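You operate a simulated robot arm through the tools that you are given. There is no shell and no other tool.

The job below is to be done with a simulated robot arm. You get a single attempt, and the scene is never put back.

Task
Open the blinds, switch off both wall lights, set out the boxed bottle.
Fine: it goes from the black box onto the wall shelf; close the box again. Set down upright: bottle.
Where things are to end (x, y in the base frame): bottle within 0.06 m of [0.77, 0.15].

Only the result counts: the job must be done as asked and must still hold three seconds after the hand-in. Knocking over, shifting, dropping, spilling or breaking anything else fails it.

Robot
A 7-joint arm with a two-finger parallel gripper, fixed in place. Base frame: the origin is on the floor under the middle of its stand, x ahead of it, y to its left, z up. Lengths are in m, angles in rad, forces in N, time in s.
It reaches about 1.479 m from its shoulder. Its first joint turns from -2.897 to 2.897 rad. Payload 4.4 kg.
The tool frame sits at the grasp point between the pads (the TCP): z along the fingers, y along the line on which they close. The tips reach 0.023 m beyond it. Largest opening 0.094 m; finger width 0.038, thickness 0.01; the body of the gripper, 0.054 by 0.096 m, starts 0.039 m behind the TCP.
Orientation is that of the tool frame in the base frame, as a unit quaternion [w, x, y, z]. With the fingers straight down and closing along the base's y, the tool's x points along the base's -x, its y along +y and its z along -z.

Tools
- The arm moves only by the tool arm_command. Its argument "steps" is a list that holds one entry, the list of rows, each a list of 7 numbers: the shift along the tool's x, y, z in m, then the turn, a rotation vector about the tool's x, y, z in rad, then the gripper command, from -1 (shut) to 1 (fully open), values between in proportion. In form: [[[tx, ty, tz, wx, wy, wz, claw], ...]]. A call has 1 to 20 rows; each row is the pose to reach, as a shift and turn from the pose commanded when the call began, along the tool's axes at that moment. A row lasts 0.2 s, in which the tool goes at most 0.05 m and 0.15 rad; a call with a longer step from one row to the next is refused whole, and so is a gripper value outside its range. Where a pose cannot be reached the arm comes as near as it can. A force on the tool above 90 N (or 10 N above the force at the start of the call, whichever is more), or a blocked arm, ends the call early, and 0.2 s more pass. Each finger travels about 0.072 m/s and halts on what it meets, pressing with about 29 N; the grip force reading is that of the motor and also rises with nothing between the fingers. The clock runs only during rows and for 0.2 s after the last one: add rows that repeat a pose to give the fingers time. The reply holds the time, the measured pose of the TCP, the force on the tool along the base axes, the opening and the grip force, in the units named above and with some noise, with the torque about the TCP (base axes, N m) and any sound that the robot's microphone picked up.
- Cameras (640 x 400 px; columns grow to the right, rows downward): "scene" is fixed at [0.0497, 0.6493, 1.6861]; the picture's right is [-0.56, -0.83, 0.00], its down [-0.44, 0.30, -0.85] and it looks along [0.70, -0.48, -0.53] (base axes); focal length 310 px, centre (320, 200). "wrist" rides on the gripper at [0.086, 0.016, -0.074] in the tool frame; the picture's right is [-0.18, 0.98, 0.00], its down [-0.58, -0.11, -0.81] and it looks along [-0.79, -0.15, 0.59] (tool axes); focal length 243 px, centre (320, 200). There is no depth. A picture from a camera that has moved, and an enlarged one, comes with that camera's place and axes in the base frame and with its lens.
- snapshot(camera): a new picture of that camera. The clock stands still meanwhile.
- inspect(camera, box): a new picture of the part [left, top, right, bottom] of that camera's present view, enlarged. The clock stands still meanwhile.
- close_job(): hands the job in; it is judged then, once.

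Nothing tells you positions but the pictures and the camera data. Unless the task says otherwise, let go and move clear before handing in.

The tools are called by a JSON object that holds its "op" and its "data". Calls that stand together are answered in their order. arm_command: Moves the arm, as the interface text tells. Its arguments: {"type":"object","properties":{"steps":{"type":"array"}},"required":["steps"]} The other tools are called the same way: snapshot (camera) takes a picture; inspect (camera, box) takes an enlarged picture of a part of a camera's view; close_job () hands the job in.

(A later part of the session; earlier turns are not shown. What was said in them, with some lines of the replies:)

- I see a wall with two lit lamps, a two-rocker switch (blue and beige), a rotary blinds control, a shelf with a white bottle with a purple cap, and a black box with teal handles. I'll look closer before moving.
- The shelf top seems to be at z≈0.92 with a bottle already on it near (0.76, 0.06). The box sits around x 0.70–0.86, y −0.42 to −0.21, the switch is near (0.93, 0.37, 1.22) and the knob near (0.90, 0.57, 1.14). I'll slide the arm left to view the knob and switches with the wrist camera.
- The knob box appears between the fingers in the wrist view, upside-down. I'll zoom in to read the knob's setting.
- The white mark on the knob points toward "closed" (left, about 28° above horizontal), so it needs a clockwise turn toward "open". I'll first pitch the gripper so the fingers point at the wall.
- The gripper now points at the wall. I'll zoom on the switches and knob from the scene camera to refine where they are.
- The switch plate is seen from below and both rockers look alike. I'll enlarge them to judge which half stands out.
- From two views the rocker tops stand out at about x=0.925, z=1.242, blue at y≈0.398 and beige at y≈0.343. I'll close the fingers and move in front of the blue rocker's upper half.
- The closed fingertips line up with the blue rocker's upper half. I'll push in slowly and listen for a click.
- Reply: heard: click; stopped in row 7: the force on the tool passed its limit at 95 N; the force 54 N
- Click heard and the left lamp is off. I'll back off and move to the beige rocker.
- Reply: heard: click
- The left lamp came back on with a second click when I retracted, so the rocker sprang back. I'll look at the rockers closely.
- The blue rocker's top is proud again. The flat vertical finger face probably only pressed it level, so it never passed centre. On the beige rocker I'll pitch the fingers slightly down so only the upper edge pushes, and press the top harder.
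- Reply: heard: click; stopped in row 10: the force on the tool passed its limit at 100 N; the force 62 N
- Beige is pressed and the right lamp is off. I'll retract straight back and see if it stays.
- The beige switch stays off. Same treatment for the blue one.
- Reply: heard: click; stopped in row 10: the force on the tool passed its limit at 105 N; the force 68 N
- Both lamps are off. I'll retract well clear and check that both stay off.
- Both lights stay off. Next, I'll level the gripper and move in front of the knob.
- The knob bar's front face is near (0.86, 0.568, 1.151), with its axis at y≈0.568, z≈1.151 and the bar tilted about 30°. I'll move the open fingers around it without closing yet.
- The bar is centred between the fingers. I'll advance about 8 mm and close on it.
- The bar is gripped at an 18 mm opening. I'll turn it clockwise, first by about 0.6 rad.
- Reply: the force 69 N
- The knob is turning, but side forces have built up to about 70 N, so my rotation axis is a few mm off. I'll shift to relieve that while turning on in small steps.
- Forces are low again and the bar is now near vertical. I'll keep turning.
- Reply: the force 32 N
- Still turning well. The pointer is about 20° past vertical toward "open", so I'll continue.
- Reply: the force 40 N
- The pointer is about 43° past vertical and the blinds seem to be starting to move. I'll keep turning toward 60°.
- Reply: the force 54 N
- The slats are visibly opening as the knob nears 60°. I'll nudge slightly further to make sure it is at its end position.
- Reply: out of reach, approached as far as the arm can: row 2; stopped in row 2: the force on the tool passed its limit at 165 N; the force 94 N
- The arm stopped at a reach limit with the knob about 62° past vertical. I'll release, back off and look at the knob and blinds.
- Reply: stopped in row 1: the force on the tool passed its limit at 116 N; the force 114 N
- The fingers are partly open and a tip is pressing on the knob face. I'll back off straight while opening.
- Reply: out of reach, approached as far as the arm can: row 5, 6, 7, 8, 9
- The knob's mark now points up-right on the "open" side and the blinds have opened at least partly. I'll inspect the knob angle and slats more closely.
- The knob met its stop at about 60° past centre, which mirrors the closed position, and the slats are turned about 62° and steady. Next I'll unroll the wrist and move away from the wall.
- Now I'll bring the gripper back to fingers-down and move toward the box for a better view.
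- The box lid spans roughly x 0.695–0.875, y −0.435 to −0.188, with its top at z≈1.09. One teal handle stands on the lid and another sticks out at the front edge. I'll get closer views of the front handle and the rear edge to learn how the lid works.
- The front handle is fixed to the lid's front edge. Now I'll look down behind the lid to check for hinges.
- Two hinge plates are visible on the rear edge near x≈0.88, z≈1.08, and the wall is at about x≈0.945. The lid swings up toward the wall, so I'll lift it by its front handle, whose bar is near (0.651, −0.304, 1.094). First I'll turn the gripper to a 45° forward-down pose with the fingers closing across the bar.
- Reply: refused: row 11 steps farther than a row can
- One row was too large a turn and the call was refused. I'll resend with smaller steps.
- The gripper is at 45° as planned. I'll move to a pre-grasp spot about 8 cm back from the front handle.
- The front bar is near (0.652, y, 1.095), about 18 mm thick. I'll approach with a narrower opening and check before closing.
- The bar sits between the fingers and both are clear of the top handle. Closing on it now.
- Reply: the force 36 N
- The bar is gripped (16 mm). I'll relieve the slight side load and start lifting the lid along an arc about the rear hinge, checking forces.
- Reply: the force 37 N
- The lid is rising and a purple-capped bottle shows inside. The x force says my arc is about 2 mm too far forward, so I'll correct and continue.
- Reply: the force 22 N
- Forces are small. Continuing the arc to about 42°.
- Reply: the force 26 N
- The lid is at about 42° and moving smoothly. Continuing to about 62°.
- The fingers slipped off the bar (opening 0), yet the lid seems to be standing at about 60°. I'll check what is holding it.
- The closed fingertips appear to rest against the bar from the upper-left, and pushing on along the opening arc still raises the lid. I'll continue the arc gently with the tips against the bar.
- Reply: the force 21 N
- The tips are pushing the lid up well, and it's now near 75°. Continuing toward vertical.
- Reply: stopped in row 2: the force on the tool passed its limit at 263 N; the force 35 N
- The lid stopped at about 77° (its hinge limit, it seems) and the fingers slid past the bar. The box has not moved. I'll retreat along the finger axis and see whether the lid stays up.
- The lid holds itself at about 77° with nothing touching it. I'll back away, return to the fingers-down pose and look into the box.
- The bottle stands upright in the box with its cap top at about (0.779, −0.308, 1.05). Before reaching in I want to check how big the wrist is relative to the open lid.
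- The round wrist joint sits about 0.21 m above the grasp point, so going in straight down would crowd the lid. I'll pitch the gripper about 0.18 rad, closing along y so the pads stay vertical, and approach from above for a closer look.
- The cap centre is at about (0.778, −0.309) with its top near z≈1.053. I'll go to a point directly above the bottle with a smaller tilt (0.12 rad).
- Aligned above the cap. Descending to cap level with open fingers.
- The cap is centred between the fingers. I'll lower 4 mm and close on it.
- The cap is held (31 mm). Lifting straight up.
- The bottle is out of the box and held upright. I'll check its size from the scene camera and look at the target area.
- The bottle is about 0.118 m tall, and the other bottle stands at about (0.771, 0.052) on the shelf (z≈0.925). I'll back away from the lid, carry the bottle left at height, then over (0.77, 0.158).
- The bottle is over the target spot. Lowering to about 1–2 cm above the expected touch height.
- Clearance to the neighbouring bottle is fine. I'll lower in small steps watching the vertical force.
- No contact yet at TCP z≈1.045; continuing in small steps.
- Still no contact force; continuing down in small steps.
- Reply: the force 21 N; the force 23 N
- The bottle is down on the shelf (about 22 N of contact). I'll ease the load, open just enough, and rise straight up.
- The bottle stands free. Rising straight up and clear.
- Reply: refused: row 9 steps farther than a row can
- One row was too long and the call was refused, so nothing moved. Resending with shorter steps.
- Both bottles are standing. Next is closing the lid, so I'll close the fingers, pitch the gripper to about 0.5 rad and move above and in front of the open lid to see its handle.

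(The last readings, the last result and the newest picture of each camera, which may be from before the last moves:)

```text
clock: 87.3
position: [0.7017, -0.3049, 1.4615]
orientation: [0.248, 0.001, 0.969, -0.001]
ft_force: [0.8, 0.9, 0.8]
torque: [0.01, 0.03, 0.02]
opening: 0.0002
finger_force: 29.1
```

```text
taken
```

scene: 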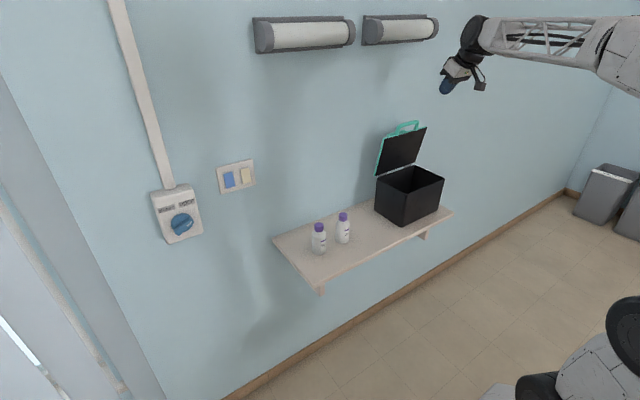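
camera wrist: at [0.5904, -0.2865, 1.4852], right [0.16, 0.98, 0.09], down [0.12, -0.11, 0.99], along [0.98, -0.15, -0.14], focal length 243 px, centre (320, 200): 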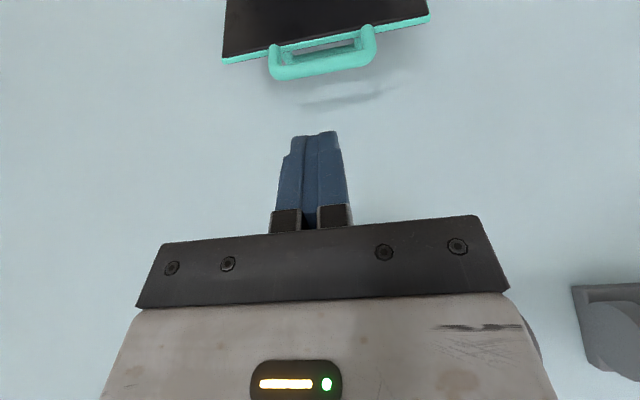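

The front bar of the open lid is near (0.837, −0.305, 1.298). I'll reach over it with closed fingers so they sit just behind the bar on the wall side, then pull the lid down along its arc.

{"op": "arm_command", "data": {"steps": [[[-0.035, 0, 0.02, 0, 0, 0, -1], [-0.0775, 0, 0.04, 0, 0, 0, -1], [-0.0775, 0, 0.08, 0, 0, 0, -1], [-0.0775, 0, 0.115, 0, 0, 0, -1], [-0.0775, 0, 0.145, 0, 0, 0, -1], [-0.0775, 0, 0.175, 0, 0, 0, -1], [-0.0775, 0, 0.1953, 0, 0, 0, -1], [-0.0775, 0, 0.1953, 0, 0, 0, -1]]]}}

{"op": "snapshot", "data": {"camera": "wrist"}}

{"op": "inspect", "data": {"camera": "scene", "box": [360, 80, 470, 180]}}

```text
clock: 89.1
position: [0.8646, -0.3025, 1.3267]
orientation: [0.248, 0.001, 0.969, -0.001]
ft_force: [-0.1, 1.0, 0.9]
torque: [-0.03, 0.0, 0.0]
opening: 0.0
finger_force: 28.5
```

```text
taken
camera wrist: at [0.7524, -0.2861, 1.3501], right [0.16, 0.98, 0.09], down [0.12, -0.11, 0.99], along [0.98, -0.15, -0.14], focal length 243 px, centre (320, 200)
```

wrist: 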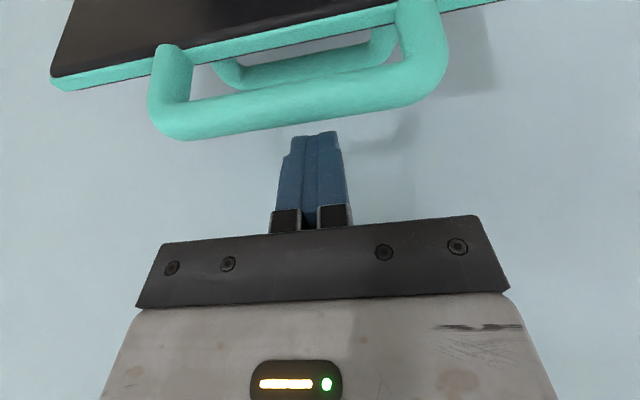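

```text
4.00 times, centred on (415, 130) of scene
camera zoom: at [0.0497, 0.6493, 1.6861], right [-0.56, -0.83, 0.0], down [-0.44, 0.3, -0.85], along [0.7, -0.48, -0.53], focal length 1241 px, centre (-60, 480)
```

zoom: 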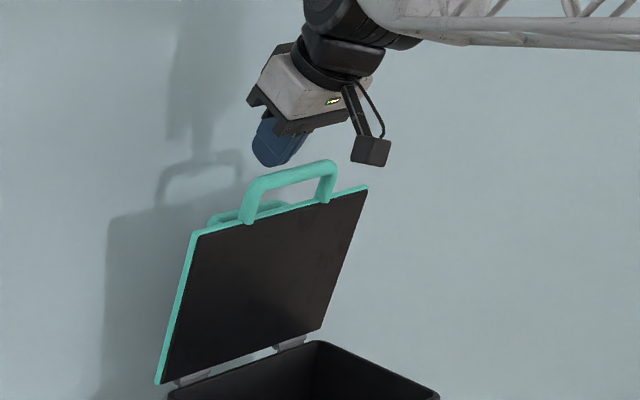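

The tip sits just behind and above the bar. I'll reach 12 mm deeper, then move onto the bar and start pulling the lid down.

{"op": "arm_command", "data": {"steps": [[[0, 0, 0.012, 0, 0, 0, -1], [0.006, 0, 0.012, 0, 0, 0, -1], [0.012, 0, 0.012, 0, 0, 0, -1], [0.029, 0, 0.008, 0, 0, 0, -1], [0.0463, 0, 0.0045, 0, 0, 0, -1]]]}}

{"op": "snapshot", "data": {"camera": "wrist"}}

{"op": "inspect", "data": {"camera": "scene", "box": [360, 80, 470, 180]}}

```text
clock: 90.3
position: [0.825, -0.3034, 1.3014]
orientation: [0.248, 0.0, 0.969, -0.001]
ft_force: [-0.8, -0.1, 0.0]
torque: [-0.03, 0.0, -0.02]
opening: 0.0
finger_force: 29.1
```

```text
taken
camera wrist: at [0.7132, -0.2862, 1.3251], right [0.16, 0.98, 0.09], down [0.12, -0.11, 0.99], along [0.98, -0.15, -0.14], focal length 243 px, centre (320, 200)
```

wrist: 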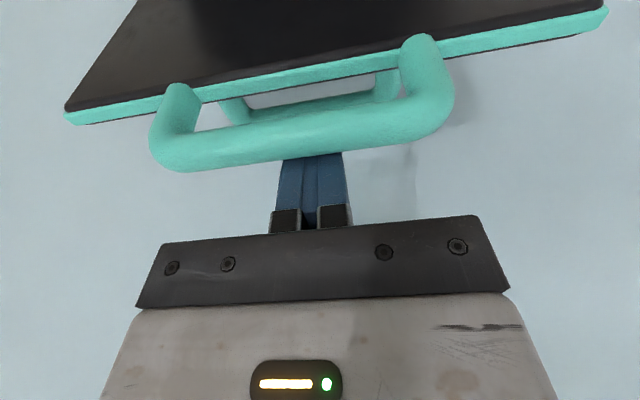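

```text
4.00 times, centred on (415, 130) of scene
camera zoom: at [0.0497, 0.6493, 1.6861], right [-0.56, -0.83, 0.0], down [-0.44, 0.3, -0.85], along [0.7, -0.48, -0.53], focal length 1241 px, centre (-60, 480)
```

zoom: 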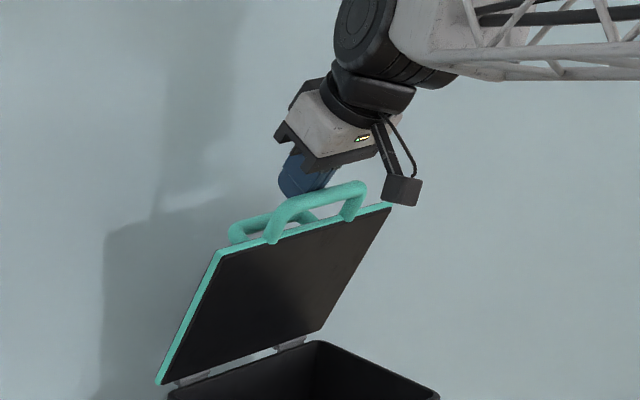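

The lid follows the fingers down with little force. Continuing along the arc.

{"op": "arm_command", "data": {"steps": [[[0.0198, 0, -0.0032, 0, 0, 0, -1], [0.04, 0, -0.0046, 0, 0, 0, -1], [0.06, 0, -0.0042, 0, 0, 0, -1], [0.0797, 0, -0.0021, 0, 0, 0, -1], [0.0992, 0, 0.0018, 0, 0, 0, -1], [0.1183, 0, 0.0072, 0, 0, 0, -1]]]}}

{"op": "snapshot", "data": {"camera": "wrist"}}

{"op": "inspect", "data": {"camera": "scene", "box": [360, 100, 470, 200]}}

```text
clock: 91.7
position: [0.7245, -0.3027, 1.2386]
orientation: [0.247, 0.001, 0.969, -0.001]
ft_force: [0.6, 0.4, 0.1]
torque: [-0.02, 0.0, 0.04]
opening: 0.0001
finger_force: 28.9
```

```text
taken
camera wrist: at [0.6117, -0.2865, 1.2621], right [0.16, 0.98, 0.09], down [0.12, -0.11, 0.99], along [0.98, -0.15, -0.14], focal length 243 px, centre (320, 200)
```

wrist: 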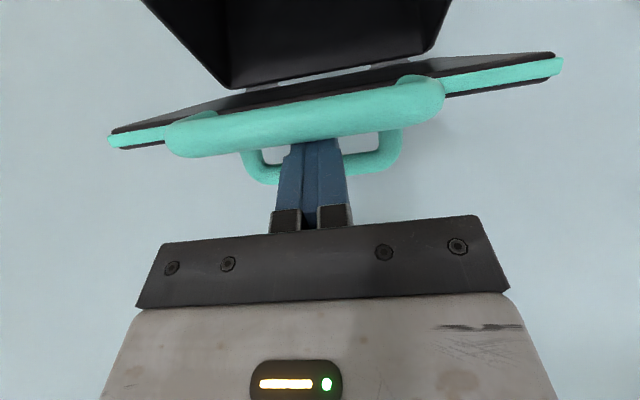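

```text
4.00 times, centred on (415, 150) of scene
camera zoom: at [0.0497, 0.6493, 1.6861], right [-0.56, -0.83, 0.0], down [-0.44, 0.3, -0.85], along [0.7, -0.48, -0.53], focal length 1241 px, centre (-60, 400)
```

zoom: 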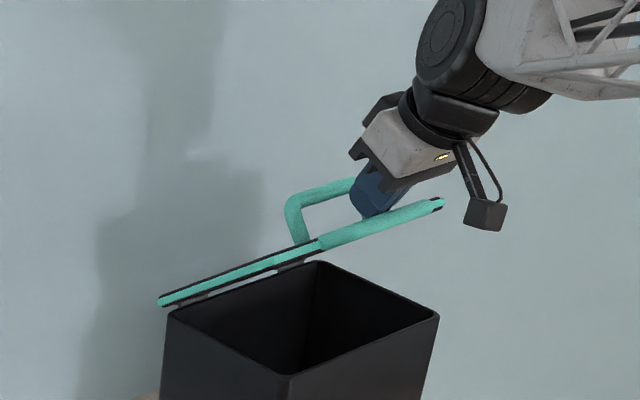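

The lid is at about 35° and following well. Continuing down while gradually drawing the tip back so it doesn't poke the lid.

{"op": "arm_command", "data": {"steps": [[[0.0183, 0, 0.0056, 0, 0, 0, -1], [0.0359, 0, 0.0128, 0, 0, 0, -1], [0.0525, 0, 0.0215, 0, 0, 0, -1], [0.0681, 0, 0.0315, 0, 0, 0, -1]]]}}

{"op": "snapshot", "data": {"camera": "wrist"}}

{"op": "inspect", "data": {"camera": "scene", "box": [360, 120, 470, 220]}}

```text
clock: 92.7
position: [0.6795, -0.3033, 1.1793]
orientation: [0.248, 0.001, 0.969, 0.0]
ft_force: [-0.1, 0.5, -0.9]
torque: [0.01, -0.01, 0.0]
opening: 0.0
finger_force: 29.4
```

```text
taken
camera wrist: at [0.5671, -0.2864, 1.2022], right [0.16, 0.98, 0.09], down [0.12, -0.11, 0.99], along [0.98, -0.15, -0.14], focal length 243 px, centre (320, 200)
```

wrist: 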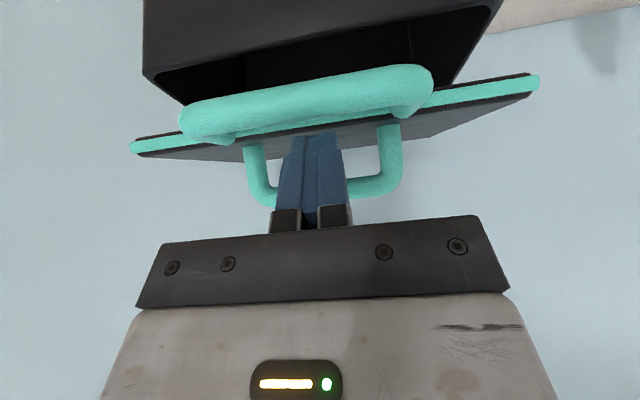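

```text
4.00 times, centred on (415, 170) of scene
camera zoom: at [0.0497, 0.6493, 1.6861], right [-0.56, -0.83, 0.0], down [-0.44, 0.3, -0.85], along [0.7, -0.48, -0.53], focal length 1241 px, centre (-60, 320)
```

zoom: 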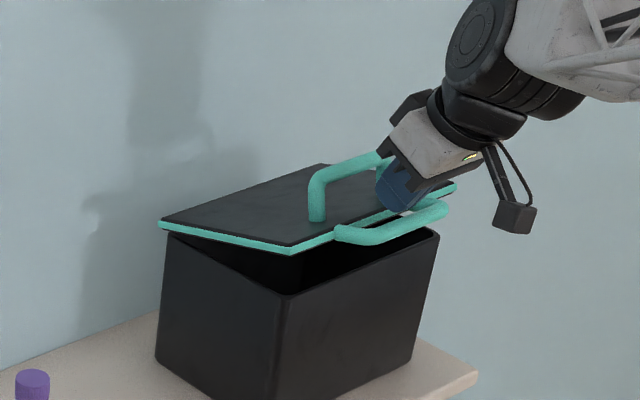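

The lid is nearly closed, about 13° open. Continuing gently down.

{"op": "arm_command", "data": {"steps": [[[0.0073, 0, 0.0062, 0, 0, 0, -1], [0.0146, 0, 0.0124, 0, 0, 0, -1], [0.021, 0, 0.019, 0, 0, 0, -1], [0.0277, 0, 0.0256, 0, 0, 0, -1]]]}}

{"op": "snapshot", "data": {"camera": "wrist"}}

{"op": "inspect", "data": {"camera": "scene", "box": [360, 120, 470, 220]}}

```text
clock: 93.7
position: [0.6674, -0.3044, 1.143]
orientation: [0.248, 0.001, 0.969, 0.0]
ft_force: [1.1, -0.1, -0.5]
torque: [0.0, -0.04, 0.0]
opening: 0.0
finger_force: 28.5
```

```text
taken
camera wrist: at [0.555, -0.2873, 1.1662], right [0.16, 0.98, 0.09], down [0.12, -0.11, 0.99], along [0.98, -0.15, -0.14], focal length 243 px, centre (320, 200)
```

wrist: 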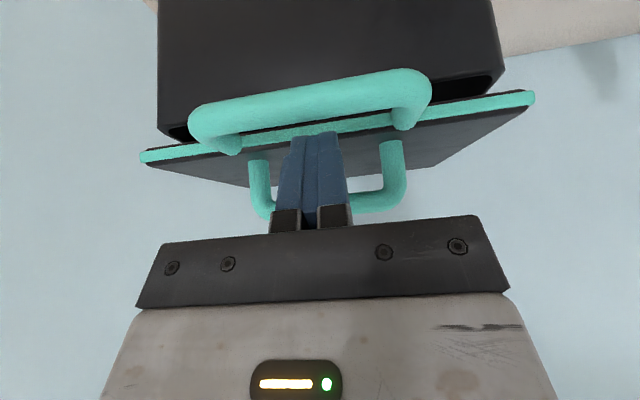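

```text
4.00 times, centred on (415, 170) of scene
camera zoom: at [0.0497, 0.6493, 1.6861], right [-0.56, -0.83, 0.0], down [-0.44, 0.3, -0.85], along [0.7, -0.48, -0.53], focal length 1241 px, centre (-60, 320)
```

zoom: 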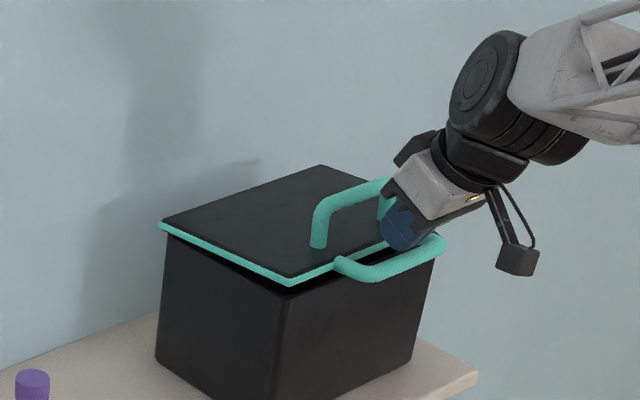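

Only a small gap remains. A few more millimetres down, checking the force.

{"op": "arm_command", "data": {"steps": [[[0.005, 0, 0.006, 0, 0, 0, -1], [0.0085, 0, 0.0105, 0, 0, 0, -1]]]}}

{"op": "inspect", "data": {"camera": "scene", "box": [360, 130, 470, 230]}}

{"op": "inspect", "data": {"camera": "wrist", "box": [130, 50, 550, 220]}}

```text
clock: 94.3
position: [0.6644, -0.3035, 1.1288]
orientation: [0.247, 0.0, 0.969, 0.0]
ft_force: [-0.7, 0.1, -0.1]
torque: [0.0, -0.01, -0.04]
opening: 0.0
finger_force: 29.2
```

```text
4.00 times, centred on (415, 180) of scene
camera zoom: at [0.0497, 0.6493, 1.6861], right [-0.56, -0.83, 0.0], down [-0.44, 0.3, -0.85], along [0.7, -0.48, -0.53], focal length 1241 px, centre (-60, 280)
```

zoom: 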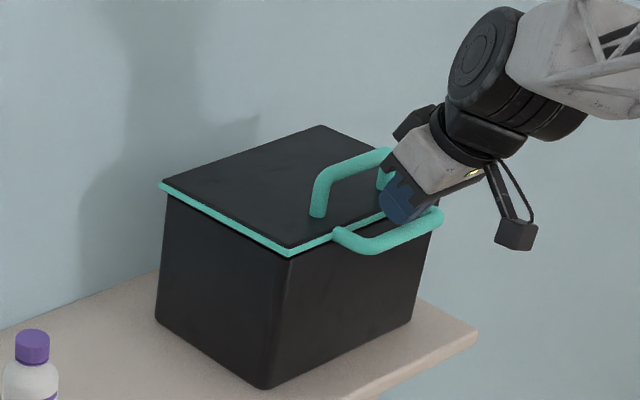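

```text
1.52 times, centred on (340, 135) of wrist
camera zoom: at [0.5529, -0.2877, 1.1527], right [0.16, 0.98, 0.09], down [0.12, -0.11, 0.99], along [0.98, -0.15, -0.14], focal length 370 px, centre (290, 299)
```

zoom: 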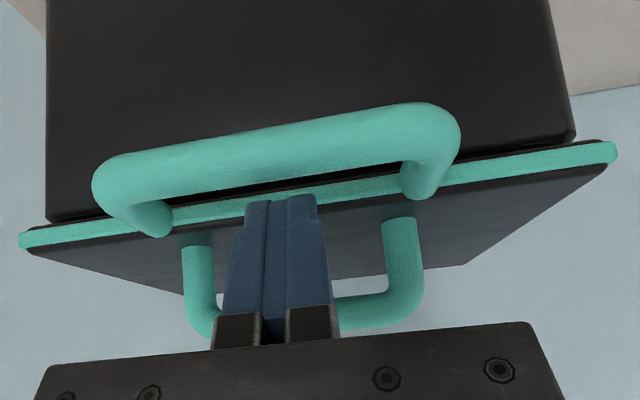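

Nearly flush. I'll press the last few millimetres until I feel the stop.

{"op": "arm_command", "data": {"steps": [[[0.0014, 0, 0.0026, 0, 0, 0, -1], [0.0014, 0, 0.0026, 0, 0, 0, -1]]]}}

{"op": "arm_command", "data": {"steps": [[[0.0014, 0, 0.0026, 0, 0, 0, -1], [0.0014, 0, 0.0026, 0, 0, 0, -1]]]}}

{"op": "inspect", "data": {"camera": "scene", "box": [360, 130, 470, 230]}}

```text
clock: 94.9
position: [0.6654, -0.3037, 1.1261]
orientation: [0.249, 0.0, 0.969, 0.0]
ft_force: [0.0, -0.3, 0.1]
torque: [-0.01, -0.04, -0.01]
opening: 0.0
finger_force: 29.7
```

```text
clock: 95.5
position: [0.6642, -0.3054, 1.126]
orientation: [0.248, 0.001, 0.969, -0.002]
ft_force: [-10.5, -1.9, 25.4]
torque: [0.0, 0.46, -0.16]
opening: 0.0003
finger_force: 29.0
```

```text
4.00 times, centred on (415, 180) of scene
camera zoom: at [0.0497, 0.6493, 1.6861], right [-0.56, -0.83, 0.0], down [-0.44, 0.3, -0.85], along [0.7, -0.48, -0.53], focal length 1241 px, centre (-60, 280)
```

zoom: 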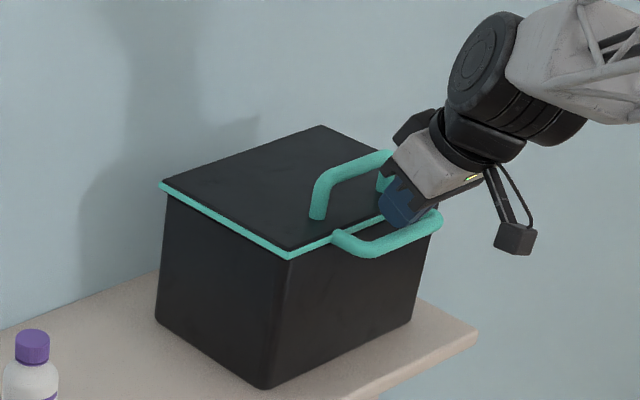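

The lid is fully down (25 N reaction) and the box is where it started. I'll ease off the bar and withdraw along the finger axis.

{"op": "arm_command", "data": {"steps": [[[-0.001, 0, -0.003, 0, 0, 0, -1], [-0.005, 0, -0.006, 0, 0, 0, -1], [-0.005, 0, -0.02, 0, 0, 0, -1], [-0.005, 0, -0.05, 0, 0, 0, -1], [-0.005, 0, -0.09, 0, 0, 0, -1], [-0.005, 0, -0.13, 0, 0, 0, -1], [-0.005, 0, -0.17, 0, 0, 0, -1], [-0.005, 0, -0.2, 0, 0, 0, -1]]]}}

{"op": "snapshot", "data": {"camera": "scene"}}

{"op": "inspect", "data": {"camera": "scene", "box": [360, 130, 470, 230]}}

{"op": "snapshot", "data": {"camera": "wrist"}}

```text
clock: 97.3
position: [0.5741, -0.3045, 1.3014]
orientation: [0.247, 0.001, 0.969, 0.0]
ft_force: [1.0, 0.2, -1.0]
torque: [0.0, 0.02, 0.0]
opening: 0.0
finger_force: 28.3
```

```text
taken
```

scene: 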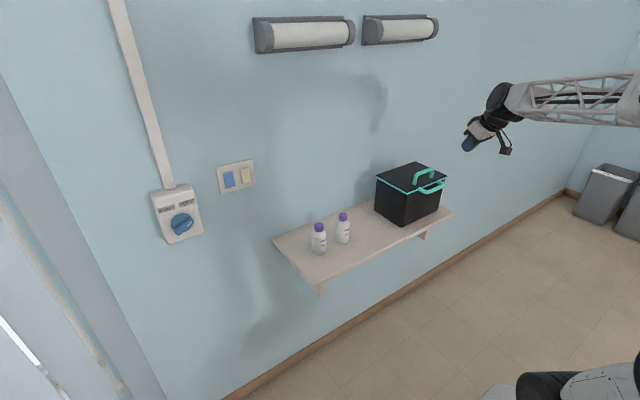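

```text
4.00 times, centred on (415, 180) of scene
camera zoom: at [0.0497, 0.6493, 1.6861], right [-0.56, -0.83, 0.0], down [-0.44, 0.3, -0.85], along [0.7, -0.48, -0.53], focal length 1241 px, centre (-60, 280)
```

zoom: 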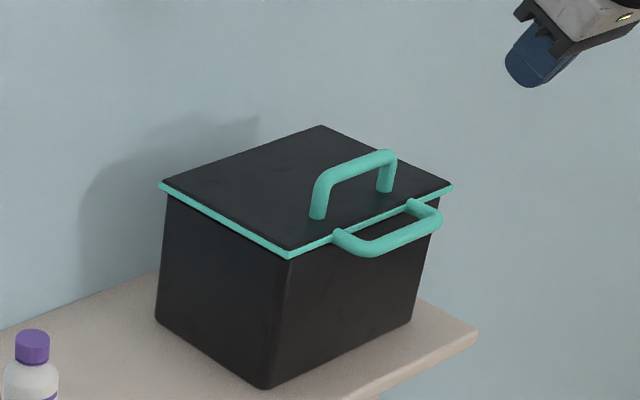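

```text
taken
camera wrist: at [0.4619, -0.2878, 1.3246], right [0.16, 0.98, 0.09], down [0.12, -0.11, 0.99], along [0.98, -0.15, -0.14], focal length 243 px, centre (320, 200)
```

wrist: 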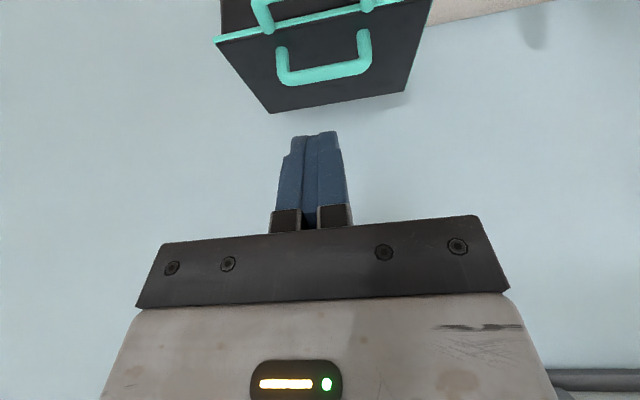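

The box is closed. I'll compare the box, bottles, knob and blinds with the initial view before handing in.

{"op": "inspect", "data": {"camera": "scene", "box": [270, 140, 470, 300]}}

{"op": "inspect", "data": {"camera": "scene", "box": [130, 140, 290, 260]}}

{"op": "inspect", "data": {"camera": "scene", "box": [0, 0, 240, 400]}}

{"op": "inspect", "data": {"camera": "scene", "box": [395, 175, 455, 215]}}

```text
2.50 times, centred on (370, 220) of scene
camera zoom: at [0.0497, 0.6493, 1.6861], right [-0.56, -0.83, 0.0], down [-0.44, 0.3, -0.85], along [0.7, -0.48, -0.53], focal length 775 px, centre (195, 150)
```

zoom: 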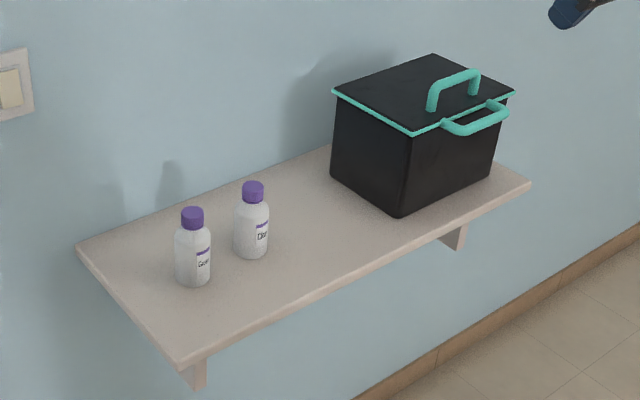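

```text
3.33 times, centred on (210, 200) of scene
camera zoom: at [0.0497, 0.6493, 1.6861], right [-0.56, -0.83, 0.0], down [-0.44, 0.3, -0.85], along [0.7, -0.48, -0.53], focal length 1034 px, centre (687, 200)
```

zoom: 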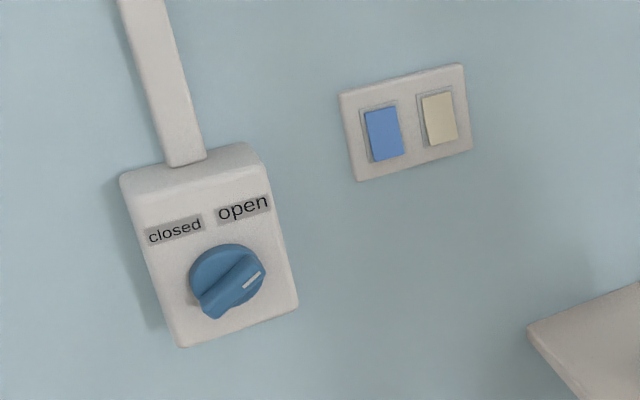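

```text
1.00 times, centred on (120, 200) of scene (not enlarged: the box is as wide or as high as the picture)
camera zoom: at [0.0497, 0.6493, 1.6861], right [-0.56, -0.83, 0.0], down [-0.44, 0.3, -0.85], along [0.7, -0.48, -0.53], focal length 310 px, centre (520, 200)
```

zoom: 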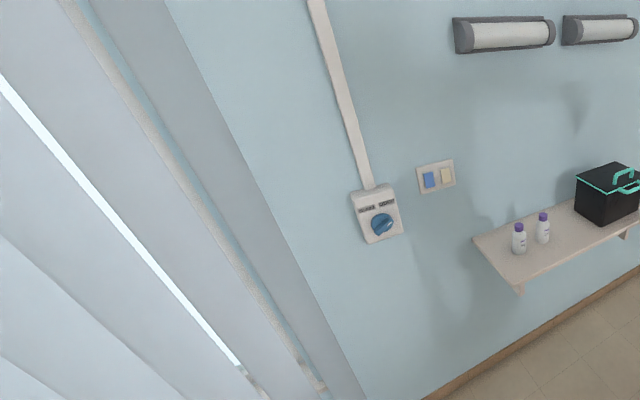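

```text
10.00 times, centred on (425, 195) of scene
camera zoom: at [0.0497, 0.6493, 1.6861], right [-0.56, -0.83, 0.0], down [-0.44, 0.3, -0.85], along [0.7, -0.48, -0.53], focal length 3101 px, centre (-730, 250)
```

zoom: 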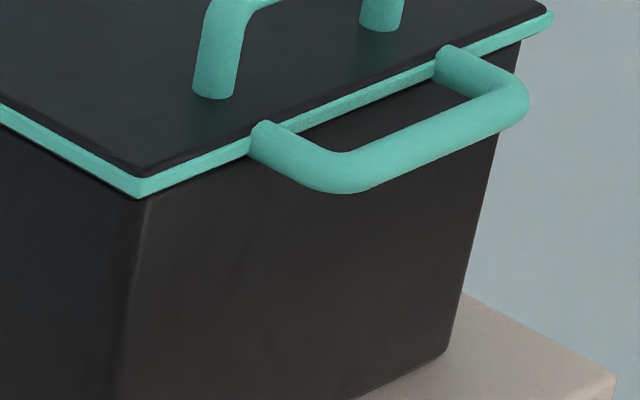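

Everything checks out, so I'm handing in:
- **Lights:** both lamps are off.
- **Blinds:** the knob sits at "open" and the slats are turned and steady.
- **Bottle:** the boxed "Green" bottle stands upright at about (0.77, 0.16).
- **Box and other bottle:** the box is closed, and it and the other bottle are where they started.
- **Arm:** it is holding nothing and is clear of everything.

{"op": "close_job", "data": {}}

```text
The job is handed in.
```

I finished all three parts and handed the job in; the result hasn't been reported back to me.

- **Blinds:** the knob is turned from "closed" to "open", where it stopped at about 60° past vertical. The slats have swung open by about 60° and have stayed put since. I took that as fully open because the knob would turn no further.
- **Lights:** both wall lights are off. The blue switch sprang back on after my first press, so I pressed it again, and both have stayed off.
- **Bottle:** the boxed bottle, labelled "Green", stands upright on the shelf at about (0.77, 0.16), roughly 0.01 m from the target.
- **Box:** the lid is closed again. While I was opening it, my grip slipped off the front handle and pushing the lid against its stop caused a brief 263 N force spike. The box didn't move.

In the final pictures the box and the other bottle look the same as at the start. The arm is holding nothing and is clear of everything.
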